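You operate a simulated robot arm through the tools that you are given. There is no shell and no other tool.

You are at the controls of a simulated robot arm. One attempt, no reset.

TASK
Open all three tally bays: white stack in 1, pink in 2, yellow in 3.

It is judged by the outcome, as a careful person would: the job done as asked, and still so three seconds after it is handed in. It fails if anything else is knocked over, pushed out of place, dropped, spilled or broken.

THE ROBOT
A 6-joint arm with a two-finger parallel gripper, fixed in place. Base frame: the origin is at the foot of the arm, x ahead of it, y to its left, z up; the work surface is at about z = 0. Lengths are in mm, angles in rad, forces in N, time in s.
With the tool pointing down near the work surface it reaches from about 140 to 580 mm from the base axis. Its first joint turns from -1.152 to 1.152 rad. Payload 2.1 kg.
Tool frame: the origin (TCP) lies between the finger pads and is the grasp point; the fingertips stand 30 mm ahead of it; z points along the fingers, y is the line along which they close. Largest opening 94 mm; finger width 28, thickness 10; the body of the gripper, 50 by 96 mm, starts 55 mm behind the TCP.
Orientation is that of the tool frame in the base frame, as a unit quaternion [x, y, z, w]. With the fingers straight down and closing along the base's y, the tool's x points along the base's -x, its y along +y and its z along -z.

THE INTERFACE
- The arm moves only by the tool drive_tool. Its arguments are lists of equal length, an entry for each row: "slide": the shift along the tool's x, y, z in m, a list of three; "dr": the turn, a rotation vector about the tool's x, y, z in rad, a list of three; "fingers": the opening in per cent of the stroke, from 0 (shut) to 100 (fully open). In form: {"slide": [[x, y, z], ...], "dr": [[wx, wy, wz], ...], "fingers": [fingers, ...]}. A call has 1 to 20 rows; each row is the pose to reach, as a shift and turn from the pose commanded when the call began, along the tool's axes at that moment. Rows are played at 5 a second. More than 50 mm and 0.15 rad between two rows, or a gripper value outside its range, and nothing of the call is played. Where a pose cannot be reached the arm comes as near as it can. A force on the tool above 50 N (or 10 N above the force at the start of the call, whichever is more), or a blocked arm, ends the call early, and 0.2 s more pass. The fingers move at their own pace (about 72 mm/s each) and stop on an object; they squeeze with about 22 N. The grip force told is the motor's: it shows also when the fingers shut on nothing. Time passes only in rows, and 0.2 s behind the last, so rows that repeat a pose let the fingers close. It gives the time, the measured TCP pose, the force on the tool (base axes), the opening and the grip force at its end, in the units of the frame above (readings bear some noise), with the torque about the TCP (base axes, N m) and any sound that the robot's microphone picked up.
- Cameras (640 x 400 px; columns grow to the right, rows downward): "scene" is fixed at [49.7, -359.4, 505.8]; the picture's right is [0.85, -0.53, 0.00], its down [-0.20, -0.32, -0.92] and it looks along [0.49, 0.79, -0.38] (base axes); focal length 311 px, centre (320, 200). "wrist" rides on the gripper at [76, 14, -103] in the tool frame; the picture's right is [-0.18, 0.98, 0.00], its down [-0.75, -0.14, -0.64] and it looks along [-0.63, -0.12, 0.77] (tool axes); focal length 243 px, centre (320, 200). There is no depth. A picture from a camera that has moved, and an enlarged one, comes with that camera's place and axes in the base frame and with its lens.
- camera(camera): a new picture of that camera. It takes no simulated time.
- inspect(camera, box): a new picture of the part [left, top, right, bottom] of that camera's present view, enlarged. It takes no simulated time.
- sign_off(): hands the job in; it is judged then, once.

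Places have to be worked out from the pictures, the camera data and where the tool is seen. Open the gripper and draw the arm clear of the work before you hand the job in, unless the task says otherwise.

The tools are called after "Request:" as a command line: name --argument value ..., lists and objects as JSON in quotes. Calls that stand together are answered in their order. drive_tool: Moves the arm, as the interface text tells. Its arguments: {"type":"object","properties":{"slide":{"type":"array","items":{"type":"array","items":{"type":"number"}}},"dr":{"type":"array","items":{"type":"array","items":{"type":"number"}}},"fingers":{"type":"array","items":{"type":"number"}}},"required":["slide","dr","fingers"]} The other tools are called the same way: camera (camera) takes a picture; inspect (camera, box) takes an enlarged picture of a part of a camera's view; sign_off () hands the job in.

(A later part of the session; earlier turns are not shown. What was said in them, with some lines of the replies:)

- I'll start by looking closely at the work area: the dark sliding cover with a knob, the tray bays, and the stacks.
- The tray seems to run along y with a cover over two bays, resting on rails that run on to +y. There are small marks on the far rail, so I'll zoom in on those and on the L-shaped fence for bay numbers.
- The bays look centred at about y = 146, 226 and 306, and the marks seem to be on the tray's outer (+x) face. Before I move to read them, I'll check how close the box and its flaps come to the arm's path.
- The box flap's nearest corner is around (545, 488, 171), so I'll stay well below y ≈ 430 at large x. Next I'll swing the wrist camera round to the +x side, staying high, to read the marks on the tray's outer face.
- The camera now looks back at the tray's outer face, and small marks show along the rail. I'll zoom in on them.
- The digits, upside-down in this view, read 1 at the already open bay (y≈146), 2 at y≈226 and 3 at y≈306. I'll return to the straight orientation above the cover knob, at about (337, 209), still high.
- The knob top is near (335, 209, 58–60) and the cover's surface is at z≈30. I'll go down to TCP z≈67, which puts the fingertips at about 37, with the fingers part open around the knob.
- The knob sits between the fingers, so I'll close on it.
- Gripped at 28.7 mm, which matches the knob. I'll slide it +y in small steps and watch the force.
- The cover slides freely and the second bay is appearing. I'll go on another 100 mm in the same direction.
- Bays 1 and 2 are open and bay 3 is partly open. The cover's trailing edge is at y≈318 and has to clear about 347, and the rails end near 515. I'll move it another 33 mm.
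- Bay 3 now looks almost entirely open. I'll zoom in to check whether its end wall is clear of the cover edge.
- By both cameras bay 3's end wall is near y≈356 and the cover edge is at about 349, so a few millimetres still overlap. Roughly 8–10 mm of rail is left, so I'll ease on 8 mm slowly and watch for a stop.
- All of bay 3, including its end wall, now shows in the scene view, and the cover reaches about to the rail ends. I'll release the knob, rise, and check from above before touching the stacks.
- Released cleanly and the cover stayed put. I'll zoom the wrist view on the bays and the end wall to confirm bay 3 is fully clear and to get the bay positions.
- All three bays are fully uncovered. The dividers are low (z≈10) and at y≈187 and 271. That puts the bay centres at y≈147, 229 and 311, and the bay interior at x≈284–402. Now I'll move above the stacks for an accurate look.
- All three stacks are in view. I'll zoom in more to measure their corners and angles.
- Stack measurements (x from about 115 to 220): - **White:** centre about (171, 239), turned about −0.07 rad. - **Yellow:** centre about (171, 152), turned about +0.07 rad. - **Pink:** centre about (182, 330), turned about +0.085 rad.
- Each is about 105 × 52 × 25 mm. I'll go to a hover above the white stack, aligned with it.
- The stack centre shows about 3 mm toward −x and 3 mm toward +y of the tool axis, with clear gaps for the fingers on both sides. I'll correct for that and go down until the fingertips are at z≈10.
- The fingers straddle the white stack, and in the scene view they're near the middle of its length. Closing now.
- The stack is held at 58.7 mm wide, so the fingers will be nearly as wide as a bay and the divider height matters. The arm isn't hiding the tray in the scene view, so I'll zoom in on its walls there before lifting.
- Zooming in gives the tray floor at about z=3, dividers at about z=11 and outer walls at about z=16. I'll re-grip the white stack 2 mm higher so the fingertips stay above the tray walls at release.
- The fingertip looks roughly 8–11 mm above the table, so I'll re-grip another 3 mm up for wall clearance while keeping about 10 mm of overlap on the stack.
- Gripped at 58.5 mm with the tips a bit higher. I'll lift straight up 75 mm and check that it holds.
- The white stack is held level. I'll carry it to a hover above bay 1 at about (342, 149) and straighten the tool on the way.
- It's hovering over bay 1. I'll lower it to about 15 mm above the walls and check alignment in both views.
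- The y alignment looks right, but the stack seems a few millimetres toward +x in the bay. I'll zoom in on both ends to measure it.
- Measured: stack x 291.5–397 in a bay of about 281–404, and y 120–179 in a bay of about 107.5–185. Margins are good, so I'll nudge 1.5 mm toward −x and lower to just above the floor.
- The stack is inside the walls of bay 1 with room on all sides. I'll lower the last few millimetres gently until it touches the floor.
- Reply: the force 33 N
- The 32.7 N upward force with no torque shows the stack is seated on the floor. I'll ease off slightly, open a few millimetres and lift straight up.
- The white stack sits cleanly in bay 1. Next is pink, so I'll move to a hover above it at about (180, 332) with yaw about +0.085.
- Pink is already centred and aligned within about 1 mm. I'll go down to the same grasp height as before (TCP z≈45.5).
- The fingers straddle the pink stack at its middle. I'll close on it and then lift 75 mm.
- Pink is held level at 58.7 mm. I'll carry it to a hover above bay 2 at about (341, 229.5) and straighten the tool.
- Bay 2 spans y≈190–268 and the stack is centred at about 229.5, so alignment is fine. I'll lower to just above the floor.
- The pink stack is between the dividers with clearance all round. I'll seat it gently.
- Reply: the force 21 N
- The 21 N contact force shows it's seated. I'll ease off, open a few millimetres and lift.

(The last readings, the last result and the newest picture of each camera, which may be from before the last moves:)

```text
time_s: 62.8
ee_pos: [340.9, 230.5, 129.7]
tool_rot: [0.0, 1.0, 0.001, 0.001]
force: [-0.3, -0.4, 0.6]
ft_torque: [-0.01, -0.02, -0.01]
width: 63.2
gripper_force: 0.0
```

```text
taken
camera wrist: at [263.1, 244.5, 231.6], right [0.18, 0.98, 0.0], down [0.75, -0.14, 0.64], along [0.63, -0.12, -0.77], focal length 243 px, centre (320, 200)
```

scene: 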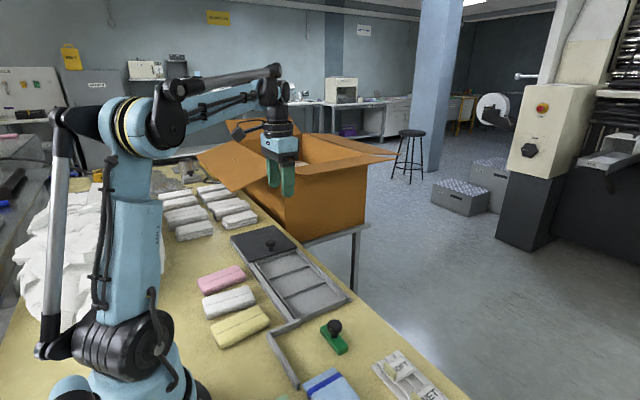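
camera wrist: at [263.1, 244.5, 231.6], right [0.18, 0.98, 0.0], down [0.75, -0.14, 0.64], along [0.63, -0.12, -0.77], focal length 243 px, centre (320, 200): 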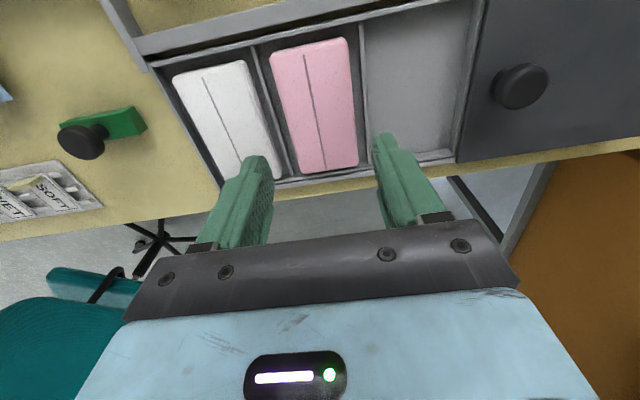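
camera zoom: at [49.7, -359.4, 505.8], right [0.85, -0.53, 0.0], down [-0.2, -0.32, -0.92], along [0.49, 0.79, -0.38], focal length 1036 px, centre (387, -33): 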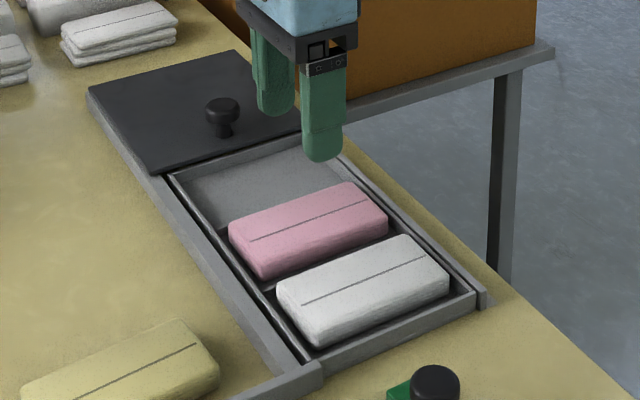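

Pink is in bay 2. Last is yellow, so I'll move to a hover above it at about (170, 156) with yaw about +0.07.

Request:
drive_tool --slide '[[0.006, -0.0026, 0], [0.017, -0.0074, 0], [0.03, -0.0131, 0], [0.043, -0.0187, 0], [0.056, -0.0244, 0], [0.069, -0.0301, 0], [0.082, -0.0357, 0], [0.095, -0.0414, 0], [0.108, -0.0471, 0], [0.121, -0.0527, 0], [0.134, -0.0584, 0.004], [0.147, -0.064, 0.01], [0.158, -0.0688, 0.016], [0.166, -0.0723, 0.022], [0.171, -0.0745, 0.0255], [0.171, -0.0745, 0.0255]]' --dr '[[0, 0, -0.002], [0, 0, -0.007], [0, 0, -0.012], [0, 0, -0.018], [0, 0, -0.023], [0, 0, -0.028], [0, 0, -0.034], [0, 0, -0.039], [0, 0, -0.044], [0, 0, -0.05], [0, 0, -0.055], [0, 0, -0.06], [0, 0, -0.065], [0, 0, -0.068], [0, 0, -0.07], [0, 0, -0.07]]' --fingers '[75, 75, 75, 75, 75, 75, 75, 75, 75, 75, 75, 75, 75, 75, 75, 75]'

Request:
camera --camera "wrist"

Request:
inspect --camera "wrist" --box '[220, 10, 420, 210]'

Request:
camera --camera "scene"

```text
time_s: 66.2
ee_pos: [169.3, 155.8, 103.6]
tool_rot: [-0.035, 0.999, 0.001, 0.0]
force: [-0.2, 0.1, 0.2]
ft_torque: [0.01, -0.03, -0.03]
width: 70.2
gripper_force: 0.0
```

```text
taken
camera wrist: at [91.1, 163.8, 205.7], right [0.11, 0.99, 0.0], down [0.76, -0.09, 0.64], along [0.64, -0.07, -0.77], focal length 243 px, centre (320, 200)
```

wrist: 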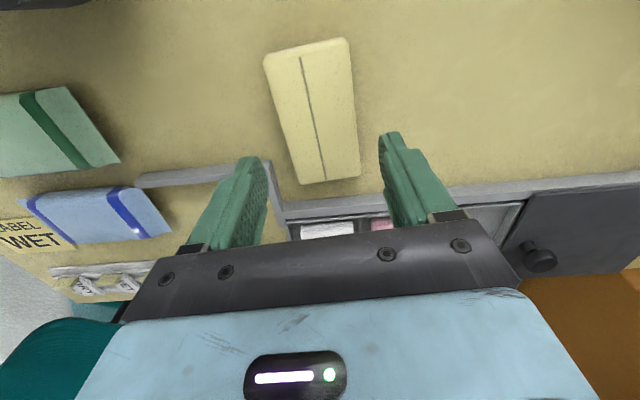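

```text
2.00 times, centred on (320, 110) of wrist
camera zoom: at [91.1, 163.8, 205.7], right [0.11, 0.99, 0.0], down [0.76, -0.09, 0.64], along [0.64, -0.07, -0.77], focal length 485 px, centre (320, 380)
```

zoom: 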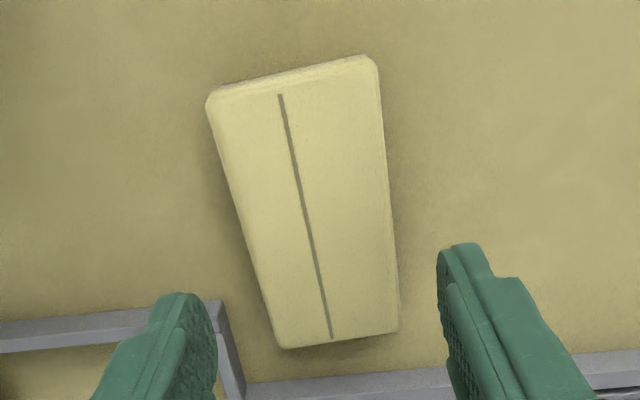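

```text
taken
```

scene: 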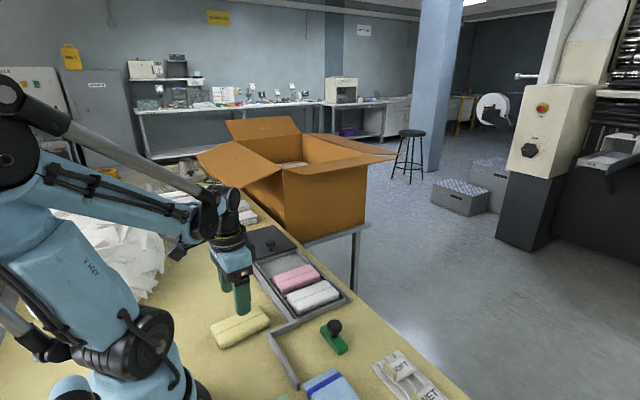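

Yellow is centred and aligned under the gripper, and the fence corner (about x≥197) is clear of the fingers. I'll go down to the same grasp height.

Request:
drive_tool --slide '[[0, -0.0007, 0.008], [0, -0.0007, 0.018], [0, -0.0007, 0.028], [0, -0.0007, 0.038], [0, -0.0007, 0.047], [0, -0.0007, 0.054], [0, -0.0007, 0.0575], [0, -0.0007, 0.058], [0, -0.0007, 0.058]]' --dr '[[0, 0, 0], [0, 0, 0], [0, 0, 0], [0, 0, 0], [0, 0, 0], [0, 0, 0], [0, 0, 0], [0, 0, 0], [0, 0, 0]]' --fingers '[75, 75, 75, 75, 75, 75, 75, 75, 75]'

Request:
inspect --camera "scene" --box '[190, 270, 310, 370]'

Request:
camera --camera "wrist"

```text
time_s: 68.2
ee_pos: [170.3, 155.4, 45.4]
tool_rot: [-0.035, 0.999, 0.001, 0.0]
force: [0.3, -0.4, 0.8]
ft_torque: [-0.01, 0.02, -0.02]
width: 70.6
gripper_force: 0.0
```

```text
4.00 times, centred on (250, 320) of scene
camera zoom: at [49.7, -359.4, 505.8], right [0.85, -0.53, 0.0], down [-0.2, -0.32, -0.92], along [0.49, 0.79, -0.38], focal length 1243 px, centre (600, -280)
```

zoom: 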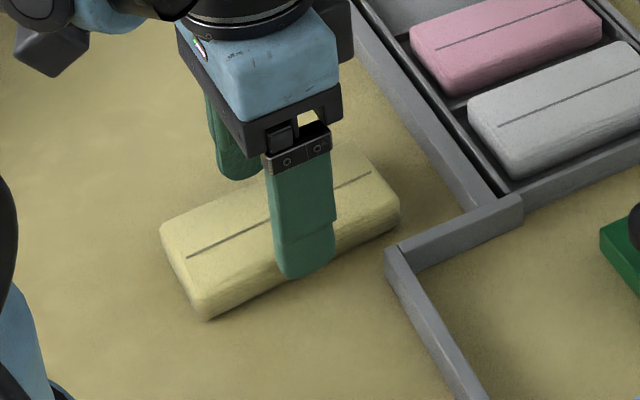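

```text
taken
camera wrist: at [91.2, 162.8, 147.6], right [0.11, 0.99, 0.0], down [0.76, -0.09, 0.64], along [0.64, -0.07, -0.77], focal length 243 px, centre (320, 200)
```

wrist: 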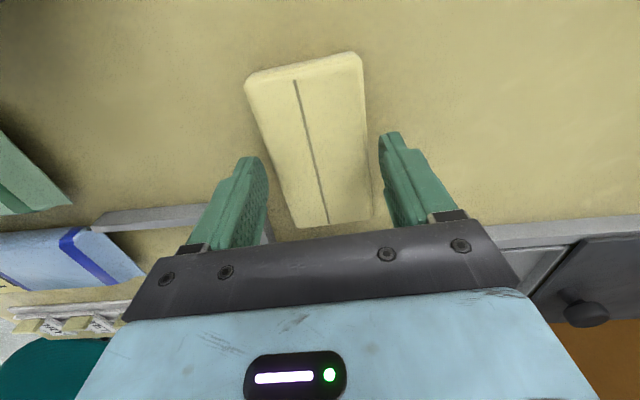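

The fingers straddle yellow at mid-length. I'll close and lift 75 mm.

Request:
drive_tool --slide '[[0, 0, 0], [0, 0, 0], [0, 0, 0], [0, 0, 0], [0, 0, 0], [0, 0, -0.003], [0, 0, -0.007], [0, 0, -0.013], [0, 0, -0.022], [0, 0, -0.034], [0, 0, -0.048], [0, 0, -0.062], [0, 0, -0.075], [0, 0, -0.075]]' --dr '[[0, 0, 0], [0, 0, 0], [0, 0, 0], [0, 0, 0], [0, 0, 0], [0, 0, 0], [0, 0, 0], [0, 0, 0], [0, 0, 0], [0, 0, 0], [0, 0, 0], [0, 0, 0], [0, 0, 0], [0, 0, 0]]' --fingers '[60, 50, 40, 40, 40, 40, 40, 40, 40, 40, 40, 40, 40, 40]'

Request:
inspect --camera "scene" --box '[160, 200, 340, 340]'

Request:
camera --camera "wrist"

```text
time_s: 71.2
ee_pos: [169.2, 154.8, 121.6]
tool_rot: [-0.035, 0.999, 0.001, 0.002]
force: [0.2, -0.8, 0.0]
ft_torque: [-0.05, 0.0, 0.0]
width: 58.7
gripper_force: 21.6
```

```text
2.86 times, centred on (250, 270) of scene
camera zoom: at [49.7, -359.4, 505.8], right [0.85, -0.53, 0.0], down [-0.2, -0.32, -0.92], along [0.49, 0.79, -0.38], focal length 888 px, centre (520, 0)
```

zoom: 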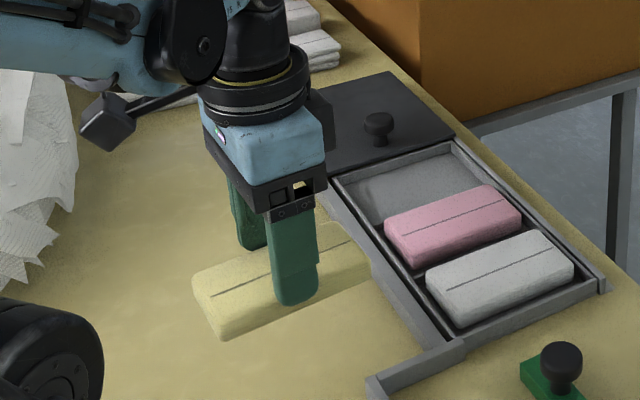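

```text
taken
camera wrist: at [91.7, 163.2, 223.0], right [0.11, 0.99, 0.0], down [0.76, -0.09, 0.64], along [0.64, -0.07, -0.77], focal length 243 px, centre (320, 200)
```

wrist: 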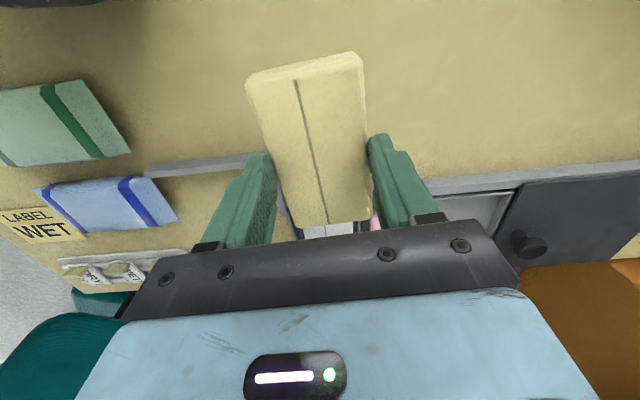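

Yellow is held level. For bay 3 I'll aim at about (342.5, 308.5), which keeps the +y finger clear of both the end wall and the cover edge at y≈357.

Request:
drive_tool --slide '[[-0.008, 0.0061, 0], [-0.02, 0.0154, 0], [-0.033, 0.0254, 0], [-0.046, 0.0354, 0], [-0.059, 0.0454, 0], [-0.072, 0.0553, 0], [-0.085, 0.0653, 0], [-0.098, 0.0753, 0], [-0.111, 0.0853, 0], [-0.124, 0.0953, 0], [-0.137, 0.1053, 0], [-0.15, 0.1153, 0], [-0.163, 0.1253, 0], [-0.174, 0.1338, 0], [-0.1833, 0.1409, 0], [-0.1833, 0.1409, 0], [-0.1833, 0.1409, 0]]' --dr '[[0, 0, 0.003], [0, 0, 0.008], [0, 0, 0.013], [0, 0, 0.018], [0, 0, 0.023], [0, 0, 0.028], [0, 0, 0.033], [0, 0, 0.038], [0, 0, 0.043], [0, 0, 0.048], [0, 0, 0.053], [0, 0, 0.058], [0, 0, 0.063], [0, 0, 0.067], [0, 0, 0.07], [0, 0, 0.07], [0, 0, 0.07]]' --fingers '[40, 40, 40, 40, 40, 40, 40, 40, 40, 40, 40, 40, 40, 40, 40, 40, 40]'

Request:
drive_tool --slide '[[0, 0, 0.008], [0, 0, 0.018], [0, 0, 0.028], [0, 0, 0.034], [0, 0, 0.038], [0, 0, 0.038]]' --dr '[[0, 0, 0], [0, 0, 0], [0, 0, 0], [0, 0, 0], [0, 0, 0], [0, 0, 0]]' --fingers '[40, 40, 40, 40, 40, 40]'

Request:
inspect --camera "scene" --box '[220, 210, 360, 310]'

Request:
camera --camera "wrist"

Request:
inspect --camera "wrist" --box '[200, 20, 440, 240]'

```text
time_s: 74.8
ee_pos: [343.6, 308.2, 121.2]
tool_rot: [0.0, 1.0, 0.002, 0.0]
force: [1.0, 0.4, 0.2]
ft_torque: [0.0, 0.01, -0.01]
width: 58.5
gripper_force: 21.8
```

```text
time_s: 76.2
ee_pos: [342.2, 307.6, 83.3]
tool_rot: [0.0, 1.0, 0.001, 0.001]
force: [0.9, 0.9, -0.4]
ft_torque: [0.02, 0.01, 0.01]
width: 58.5
gripper_force: 21.5
```

```text
4.00 times, centred on (290, 260) of scene
camera zoom: at [49.7, -359.4, 505.8], right [0.85, -0.53, 0.0], down [-0.2, -0.32, -0.92], along [0.49, 0.79, -0.38], focal length 1243 px, centre (440, -40)
```

zoom: 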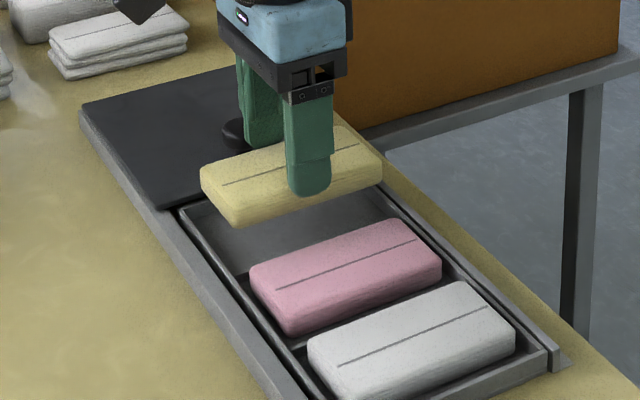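

```text
taken
camera wrist: at [265.1, 321.4, 185.5], right [0.18, 0.98, 0.0], down [0.75, -0.14, 0.64], along [0.63, -0.12, -0.77], focal length 243 px, centre (320, 200)
```

wrist: 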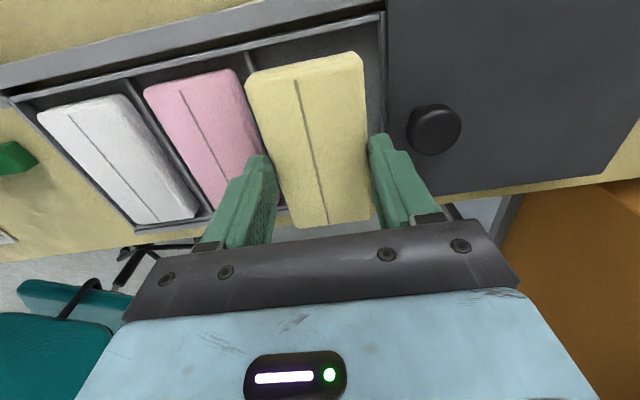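

```text
1.82 times, centred on (320, 130) of wrist
camera zoom: at [265.1, 321.4, 185.5], right [0.18, 0.98, 0.0], down [0.75, -0.14, 0.64], along [0.63, -0.12, -0.77], focal length 441 px, centre (320, 327)
```

zoom: 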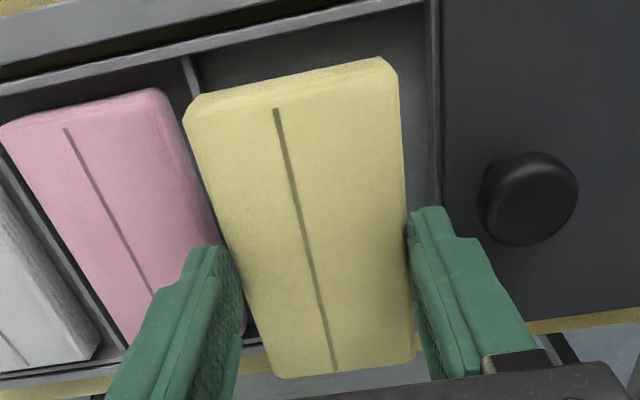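

Yellow is over bay 3: its left edge is at about 278 (divider face at about 274) and its right edge at about 337 (end wall at about 352). The fingers clear both the pink stack and the cover edge. I'll lower to just above the floor.

Request:
drive_tool --slide '[[0, 0, 0.006], [0, 0, 0.013], [0, 0, 0.019], [0, 0, 0.024], [0, 0, 0.028], [0, 0, 0.03], [0, 0, 0.031], [0, 0, 0.031]]' --dr '[[0, 0, 0], [0, 0, 0], [0, 0, 0], [0, 0, 0], [0, 0, 0], [0, 0, 0], [0, 0, 0], [0, 0, 0]]' --fingers '[40, 40, 40, 40, 40, 40, 40, 40]'

Request:
inspect --camera "scene" --box '[245, 225, 335, 290]'

Request:
inspect --camera "wrist" --box '[200, 20, 440, 240]'

```text
time_s: 78.0
ee_pos: [342.6, 307.8, 52.9]
tool_rot: [0.0, 1.0, 0.001, 0.0]
force: [0.5, -0.1, -0.4]
ft_torque: [0.02, -0.04, -0.01]
width: 58.7
gripper_force: 21.9
```

```text
6.15 times, centred on (290, 258) of scene
camera zoom: at [49.7, -359.4, 505.8], right [0.85, -0.53, 0.0], down [-0.2, -0.32, -0.92], along [0.49, 0.79, -0.38], focal length 1913 px, centre (505, -154)
```

zoom: 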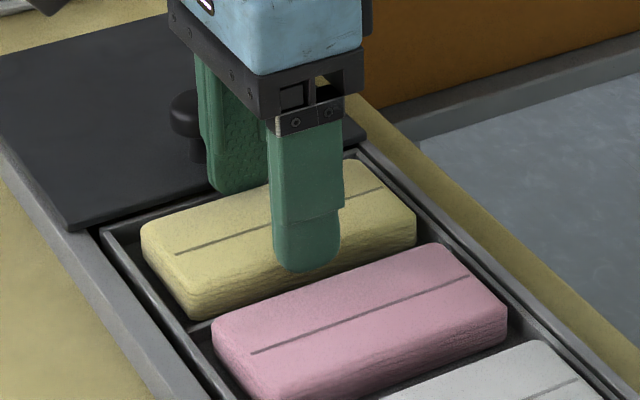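

```text
1.82 times, centred on (320, 130) of wrist
camera zoom: at [265.4, 321.9, 154.2], right [0.18, 0.98, 0.0], down [0.75, -0.14, 0.64], along [0.63, -0.12, -0.77], focal length 441 px, centre (320, 327)
```

zoom: 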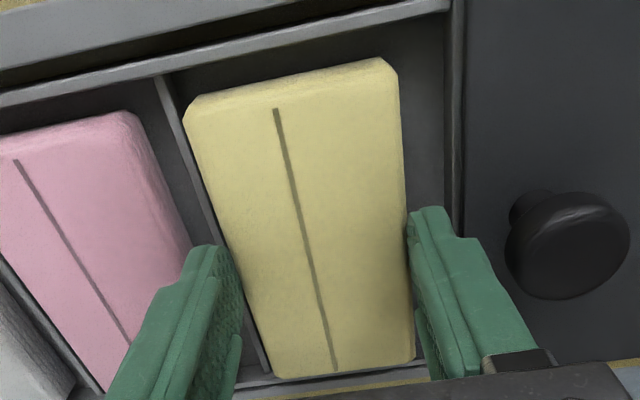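

Yellow is inside bay 3 with clearance on all sides. I'll seat it gently.

Request:
drive_tool --slide '[[0, 0, 0.001], [0, 0, 0.0018], [0, 0, 0.0024], [0, 0, 0.0024]]' --dr '[[0, 0, 0], [0, 0, 0], [0, 0, 0], [0, 0, 0]]' --fingers '[40, 40, 40, 40]'

```text
time_s: 79.0
ee_pos: [343.8, 309.0, 50.4]
tool_rot: [0.0, 1.0, 0.001, 0.001]
force: [-2.6, 0.7, 23.0]
ft_torque: [-0.04, 0.1, -0.01]
width: 58.5
gripper_force: 21.9
```

The 23 N contact shows it's seated. I'll ease off, open only slightly (about 2.3 mm per side, to stay clear of the cover and pink), and lift.

Request:
drive_tool --slide '[[0, 0, -0.0007], [0, 0, -0.0007], [0, 0, -0.0007], [0, 0, -0.0012], [0, 0, -0.004], [0, 0, -0.01], [0, 0, -0.02], [0, 0, -0.035], [0, 0, -0.055], [0, 0, -0.08], [0, 0, -0.11], [0, 0, -0.11]]' --dr '[[0, 0, 0], [0, 0, 0], [0, 0, 0], [0, 0, 0], [0, 0, 0], [0, 0, 0], [0, 0, 0], [0, 0, 0], [0, 0, 0], [0, 0, 0], [0, 0, 0], [0, 0, 0]]' --fingers '[60, 67, 67, 67, 67, 67, 67, 67, 67, 67, 67, 67]'

Request:
camera --camera "scene"

Request:
inspect --camera "scene" --box '[220, 210, 380, 330]'

Request:
camera --camera "wrist"

```text
time_s: 81.6
ee_pos: [343.2, 309.3, 159.2]
tool_rot: [0.0, 1.0, 0.001, 0.002]
force: [0.5, -0.4, -0.8]
ft_torque: [0.0, -0.01, 0.02]
width: 63.1
gripper_force: 0.1
```

```text
taken
```

scene: 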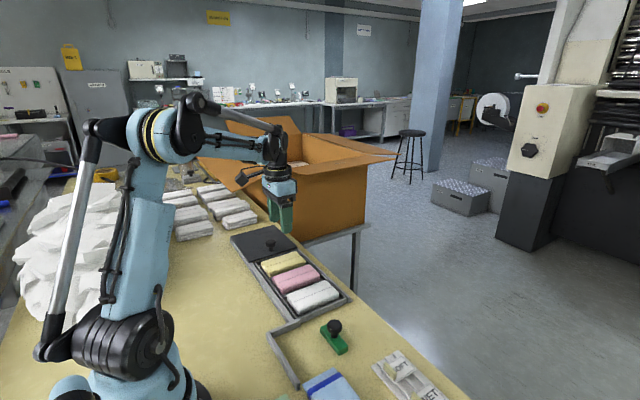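

```text
3.33 times, centred on (300, 270) of scene
camera zoom: at [49.7, -359.4, 505.8], right [0.85, -0.53, 0.0], down [-0.2, -0.32, -0.92], along [0.49, 0.79, -0.38], focal length 1036 px, centre (387, -33)
```

zoom: 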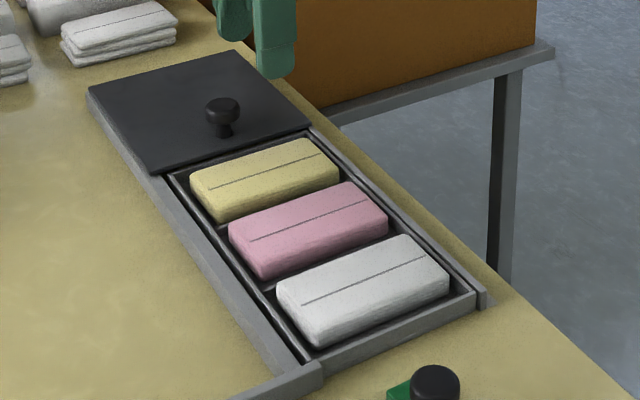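

```text
taken
camera wrist: at [265.6, 322.1, 260.8], right [0.18, 0.98, 0.0], down [0.75, -0.14, 0.64], along [0.63, -0.12, -0.77], focal length 243 px, centre (320, 200)
```

wrist: 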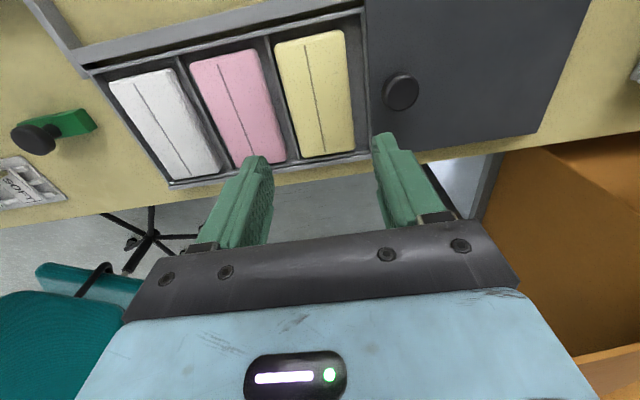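

All three stacks are in. I'll zoom in to confirm the cover edge clears bay 3 and that nothing else was disturbed.

Request:
inspect --camera "wrist" --box '[80, 0, 400, 200]'

Request:
inspect --camera "scene" --box '[240, 235, 340, 300]'

```text
2.00 times, centred on (240, 100) of wrist
camera zoom: at [265.6, 322.1, 260.8], right [0.18, 0.98, 0.0], down [0.75, -0.14, 0.64], along [0.63, -0.12, -0.77], focal length 485 px, centre (480, 400)
```

zoom: 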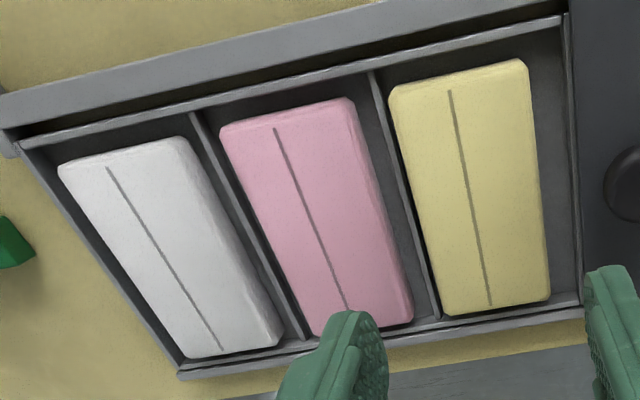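

```text
6.15 times, centred on (290, 268) of scene
camera zoom: at [49.7, -359.4, 505.8], right [0.85, -0.53, 0.0], down [-0.2, -0.32, -0.92], along [0.49, 0.79, -0.38], focal length 1913 px, centre (505, -215)
```

zoom: 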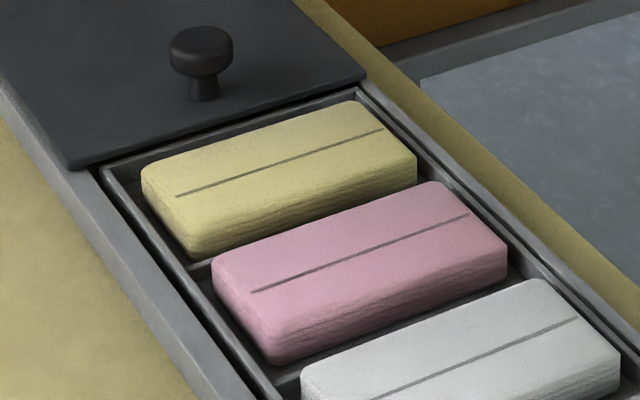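

All three bays are open, with white, pink and yellow seated in 1, 2 and 3. I'll open the gripper and draw the arm up and clear.

Request:
drive_tool --slide '[[0, 0, -0.015], [0, 0, -0.035], [0, 0, -0.06], [0, 0, -0.085], [0.005, -0.01, -0.105], [0.012, -0.03, -0.12], [0.022, -0.055, -0.13], [0.032, -0.08, -0.137], [0.042, -0.105, -0.141], [0.052, -0.13, -0.141], [0.062, -0.155, -0.141], [0.072, -0.18, -0.141], [0.08, -0.2, -0.141], [0.083, -0.209, -0.141], [0.083, -0.209, -0.141]]' --dr '[[0, 0, 0], [0, 0, 0], [0, 0, 0], [0, 0, 0], [0, 0, 0], [0, 0, 0], [0, 0, 0], [0, 0, 0], [0, 0, 0], [0, 0, 0], [0, 0, 0], [0, 0, 0], [0, 0, 0], [0, 0, 0], [0, 0, 0]]' --fingers '[67, 80, 100, 100, 100, 100, 100, 100, 100, 100, 100, 100, 100, 100, 100]'

Request:
camera --camera "scene"

Request:
camera --camera "wrist"

```text
time_s: 84.8
ee_pos: [258.7, 98.0, 301.8]
tool_rot: [0.0, 1.0, 0.001, 0.001]
force: [0.7, -0.2, -0.7]
ft_torque: [0.03, -0.01, 0.0]
width: 94.3
gripper_force: 0.0
```

```text
taken
```

scene: 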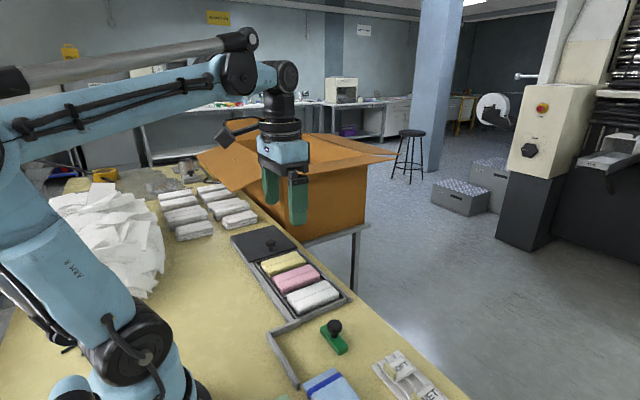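

```text
taken
camera wrist: at [182.1, 112.0, 402.5], right [0.18, 0.98, 0.0], down [0.75, -0.14, 0.64], along [0.63, -0.12, -0.77], focal length 243 px, centre (320, 200)
```

wrist: 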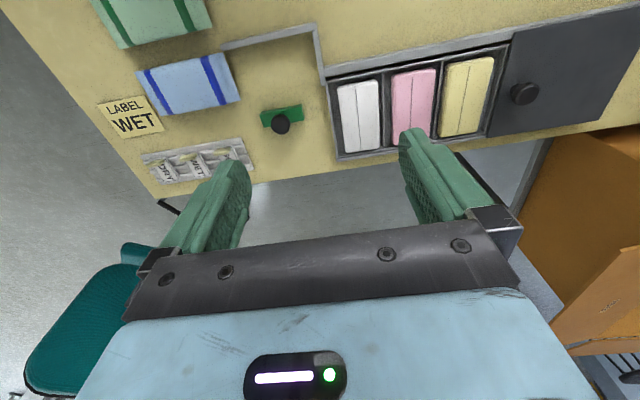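

Final views show the cover fully back, with white in bay 1, pink in 2 and yellow in 3. Everything else is where it was, the gripper is open and the arm is clear, so I'm handing in.

Request:
sign_off

```text
The job is handed in.
```

All three tally bays are open, and each stack is seated in its bay: white in 1, pink in 2, yellow in 3. I handed the job in.

- **Bay numbers:** I read them from the digits on the tray's outer face. Bay 1 was already uncovered at the start. Bay 3 is the one next to the slid-back cover.
- **Cover:** I slid it about 166 mm along its rails by the knob. Its edge now sits over the top of bay 3's end wall, so the whole bay is clear.
- **Surroundings:** In the final pictures nothing else on the bench had moved. I left the gripper open and the arm raised clear of the tray.
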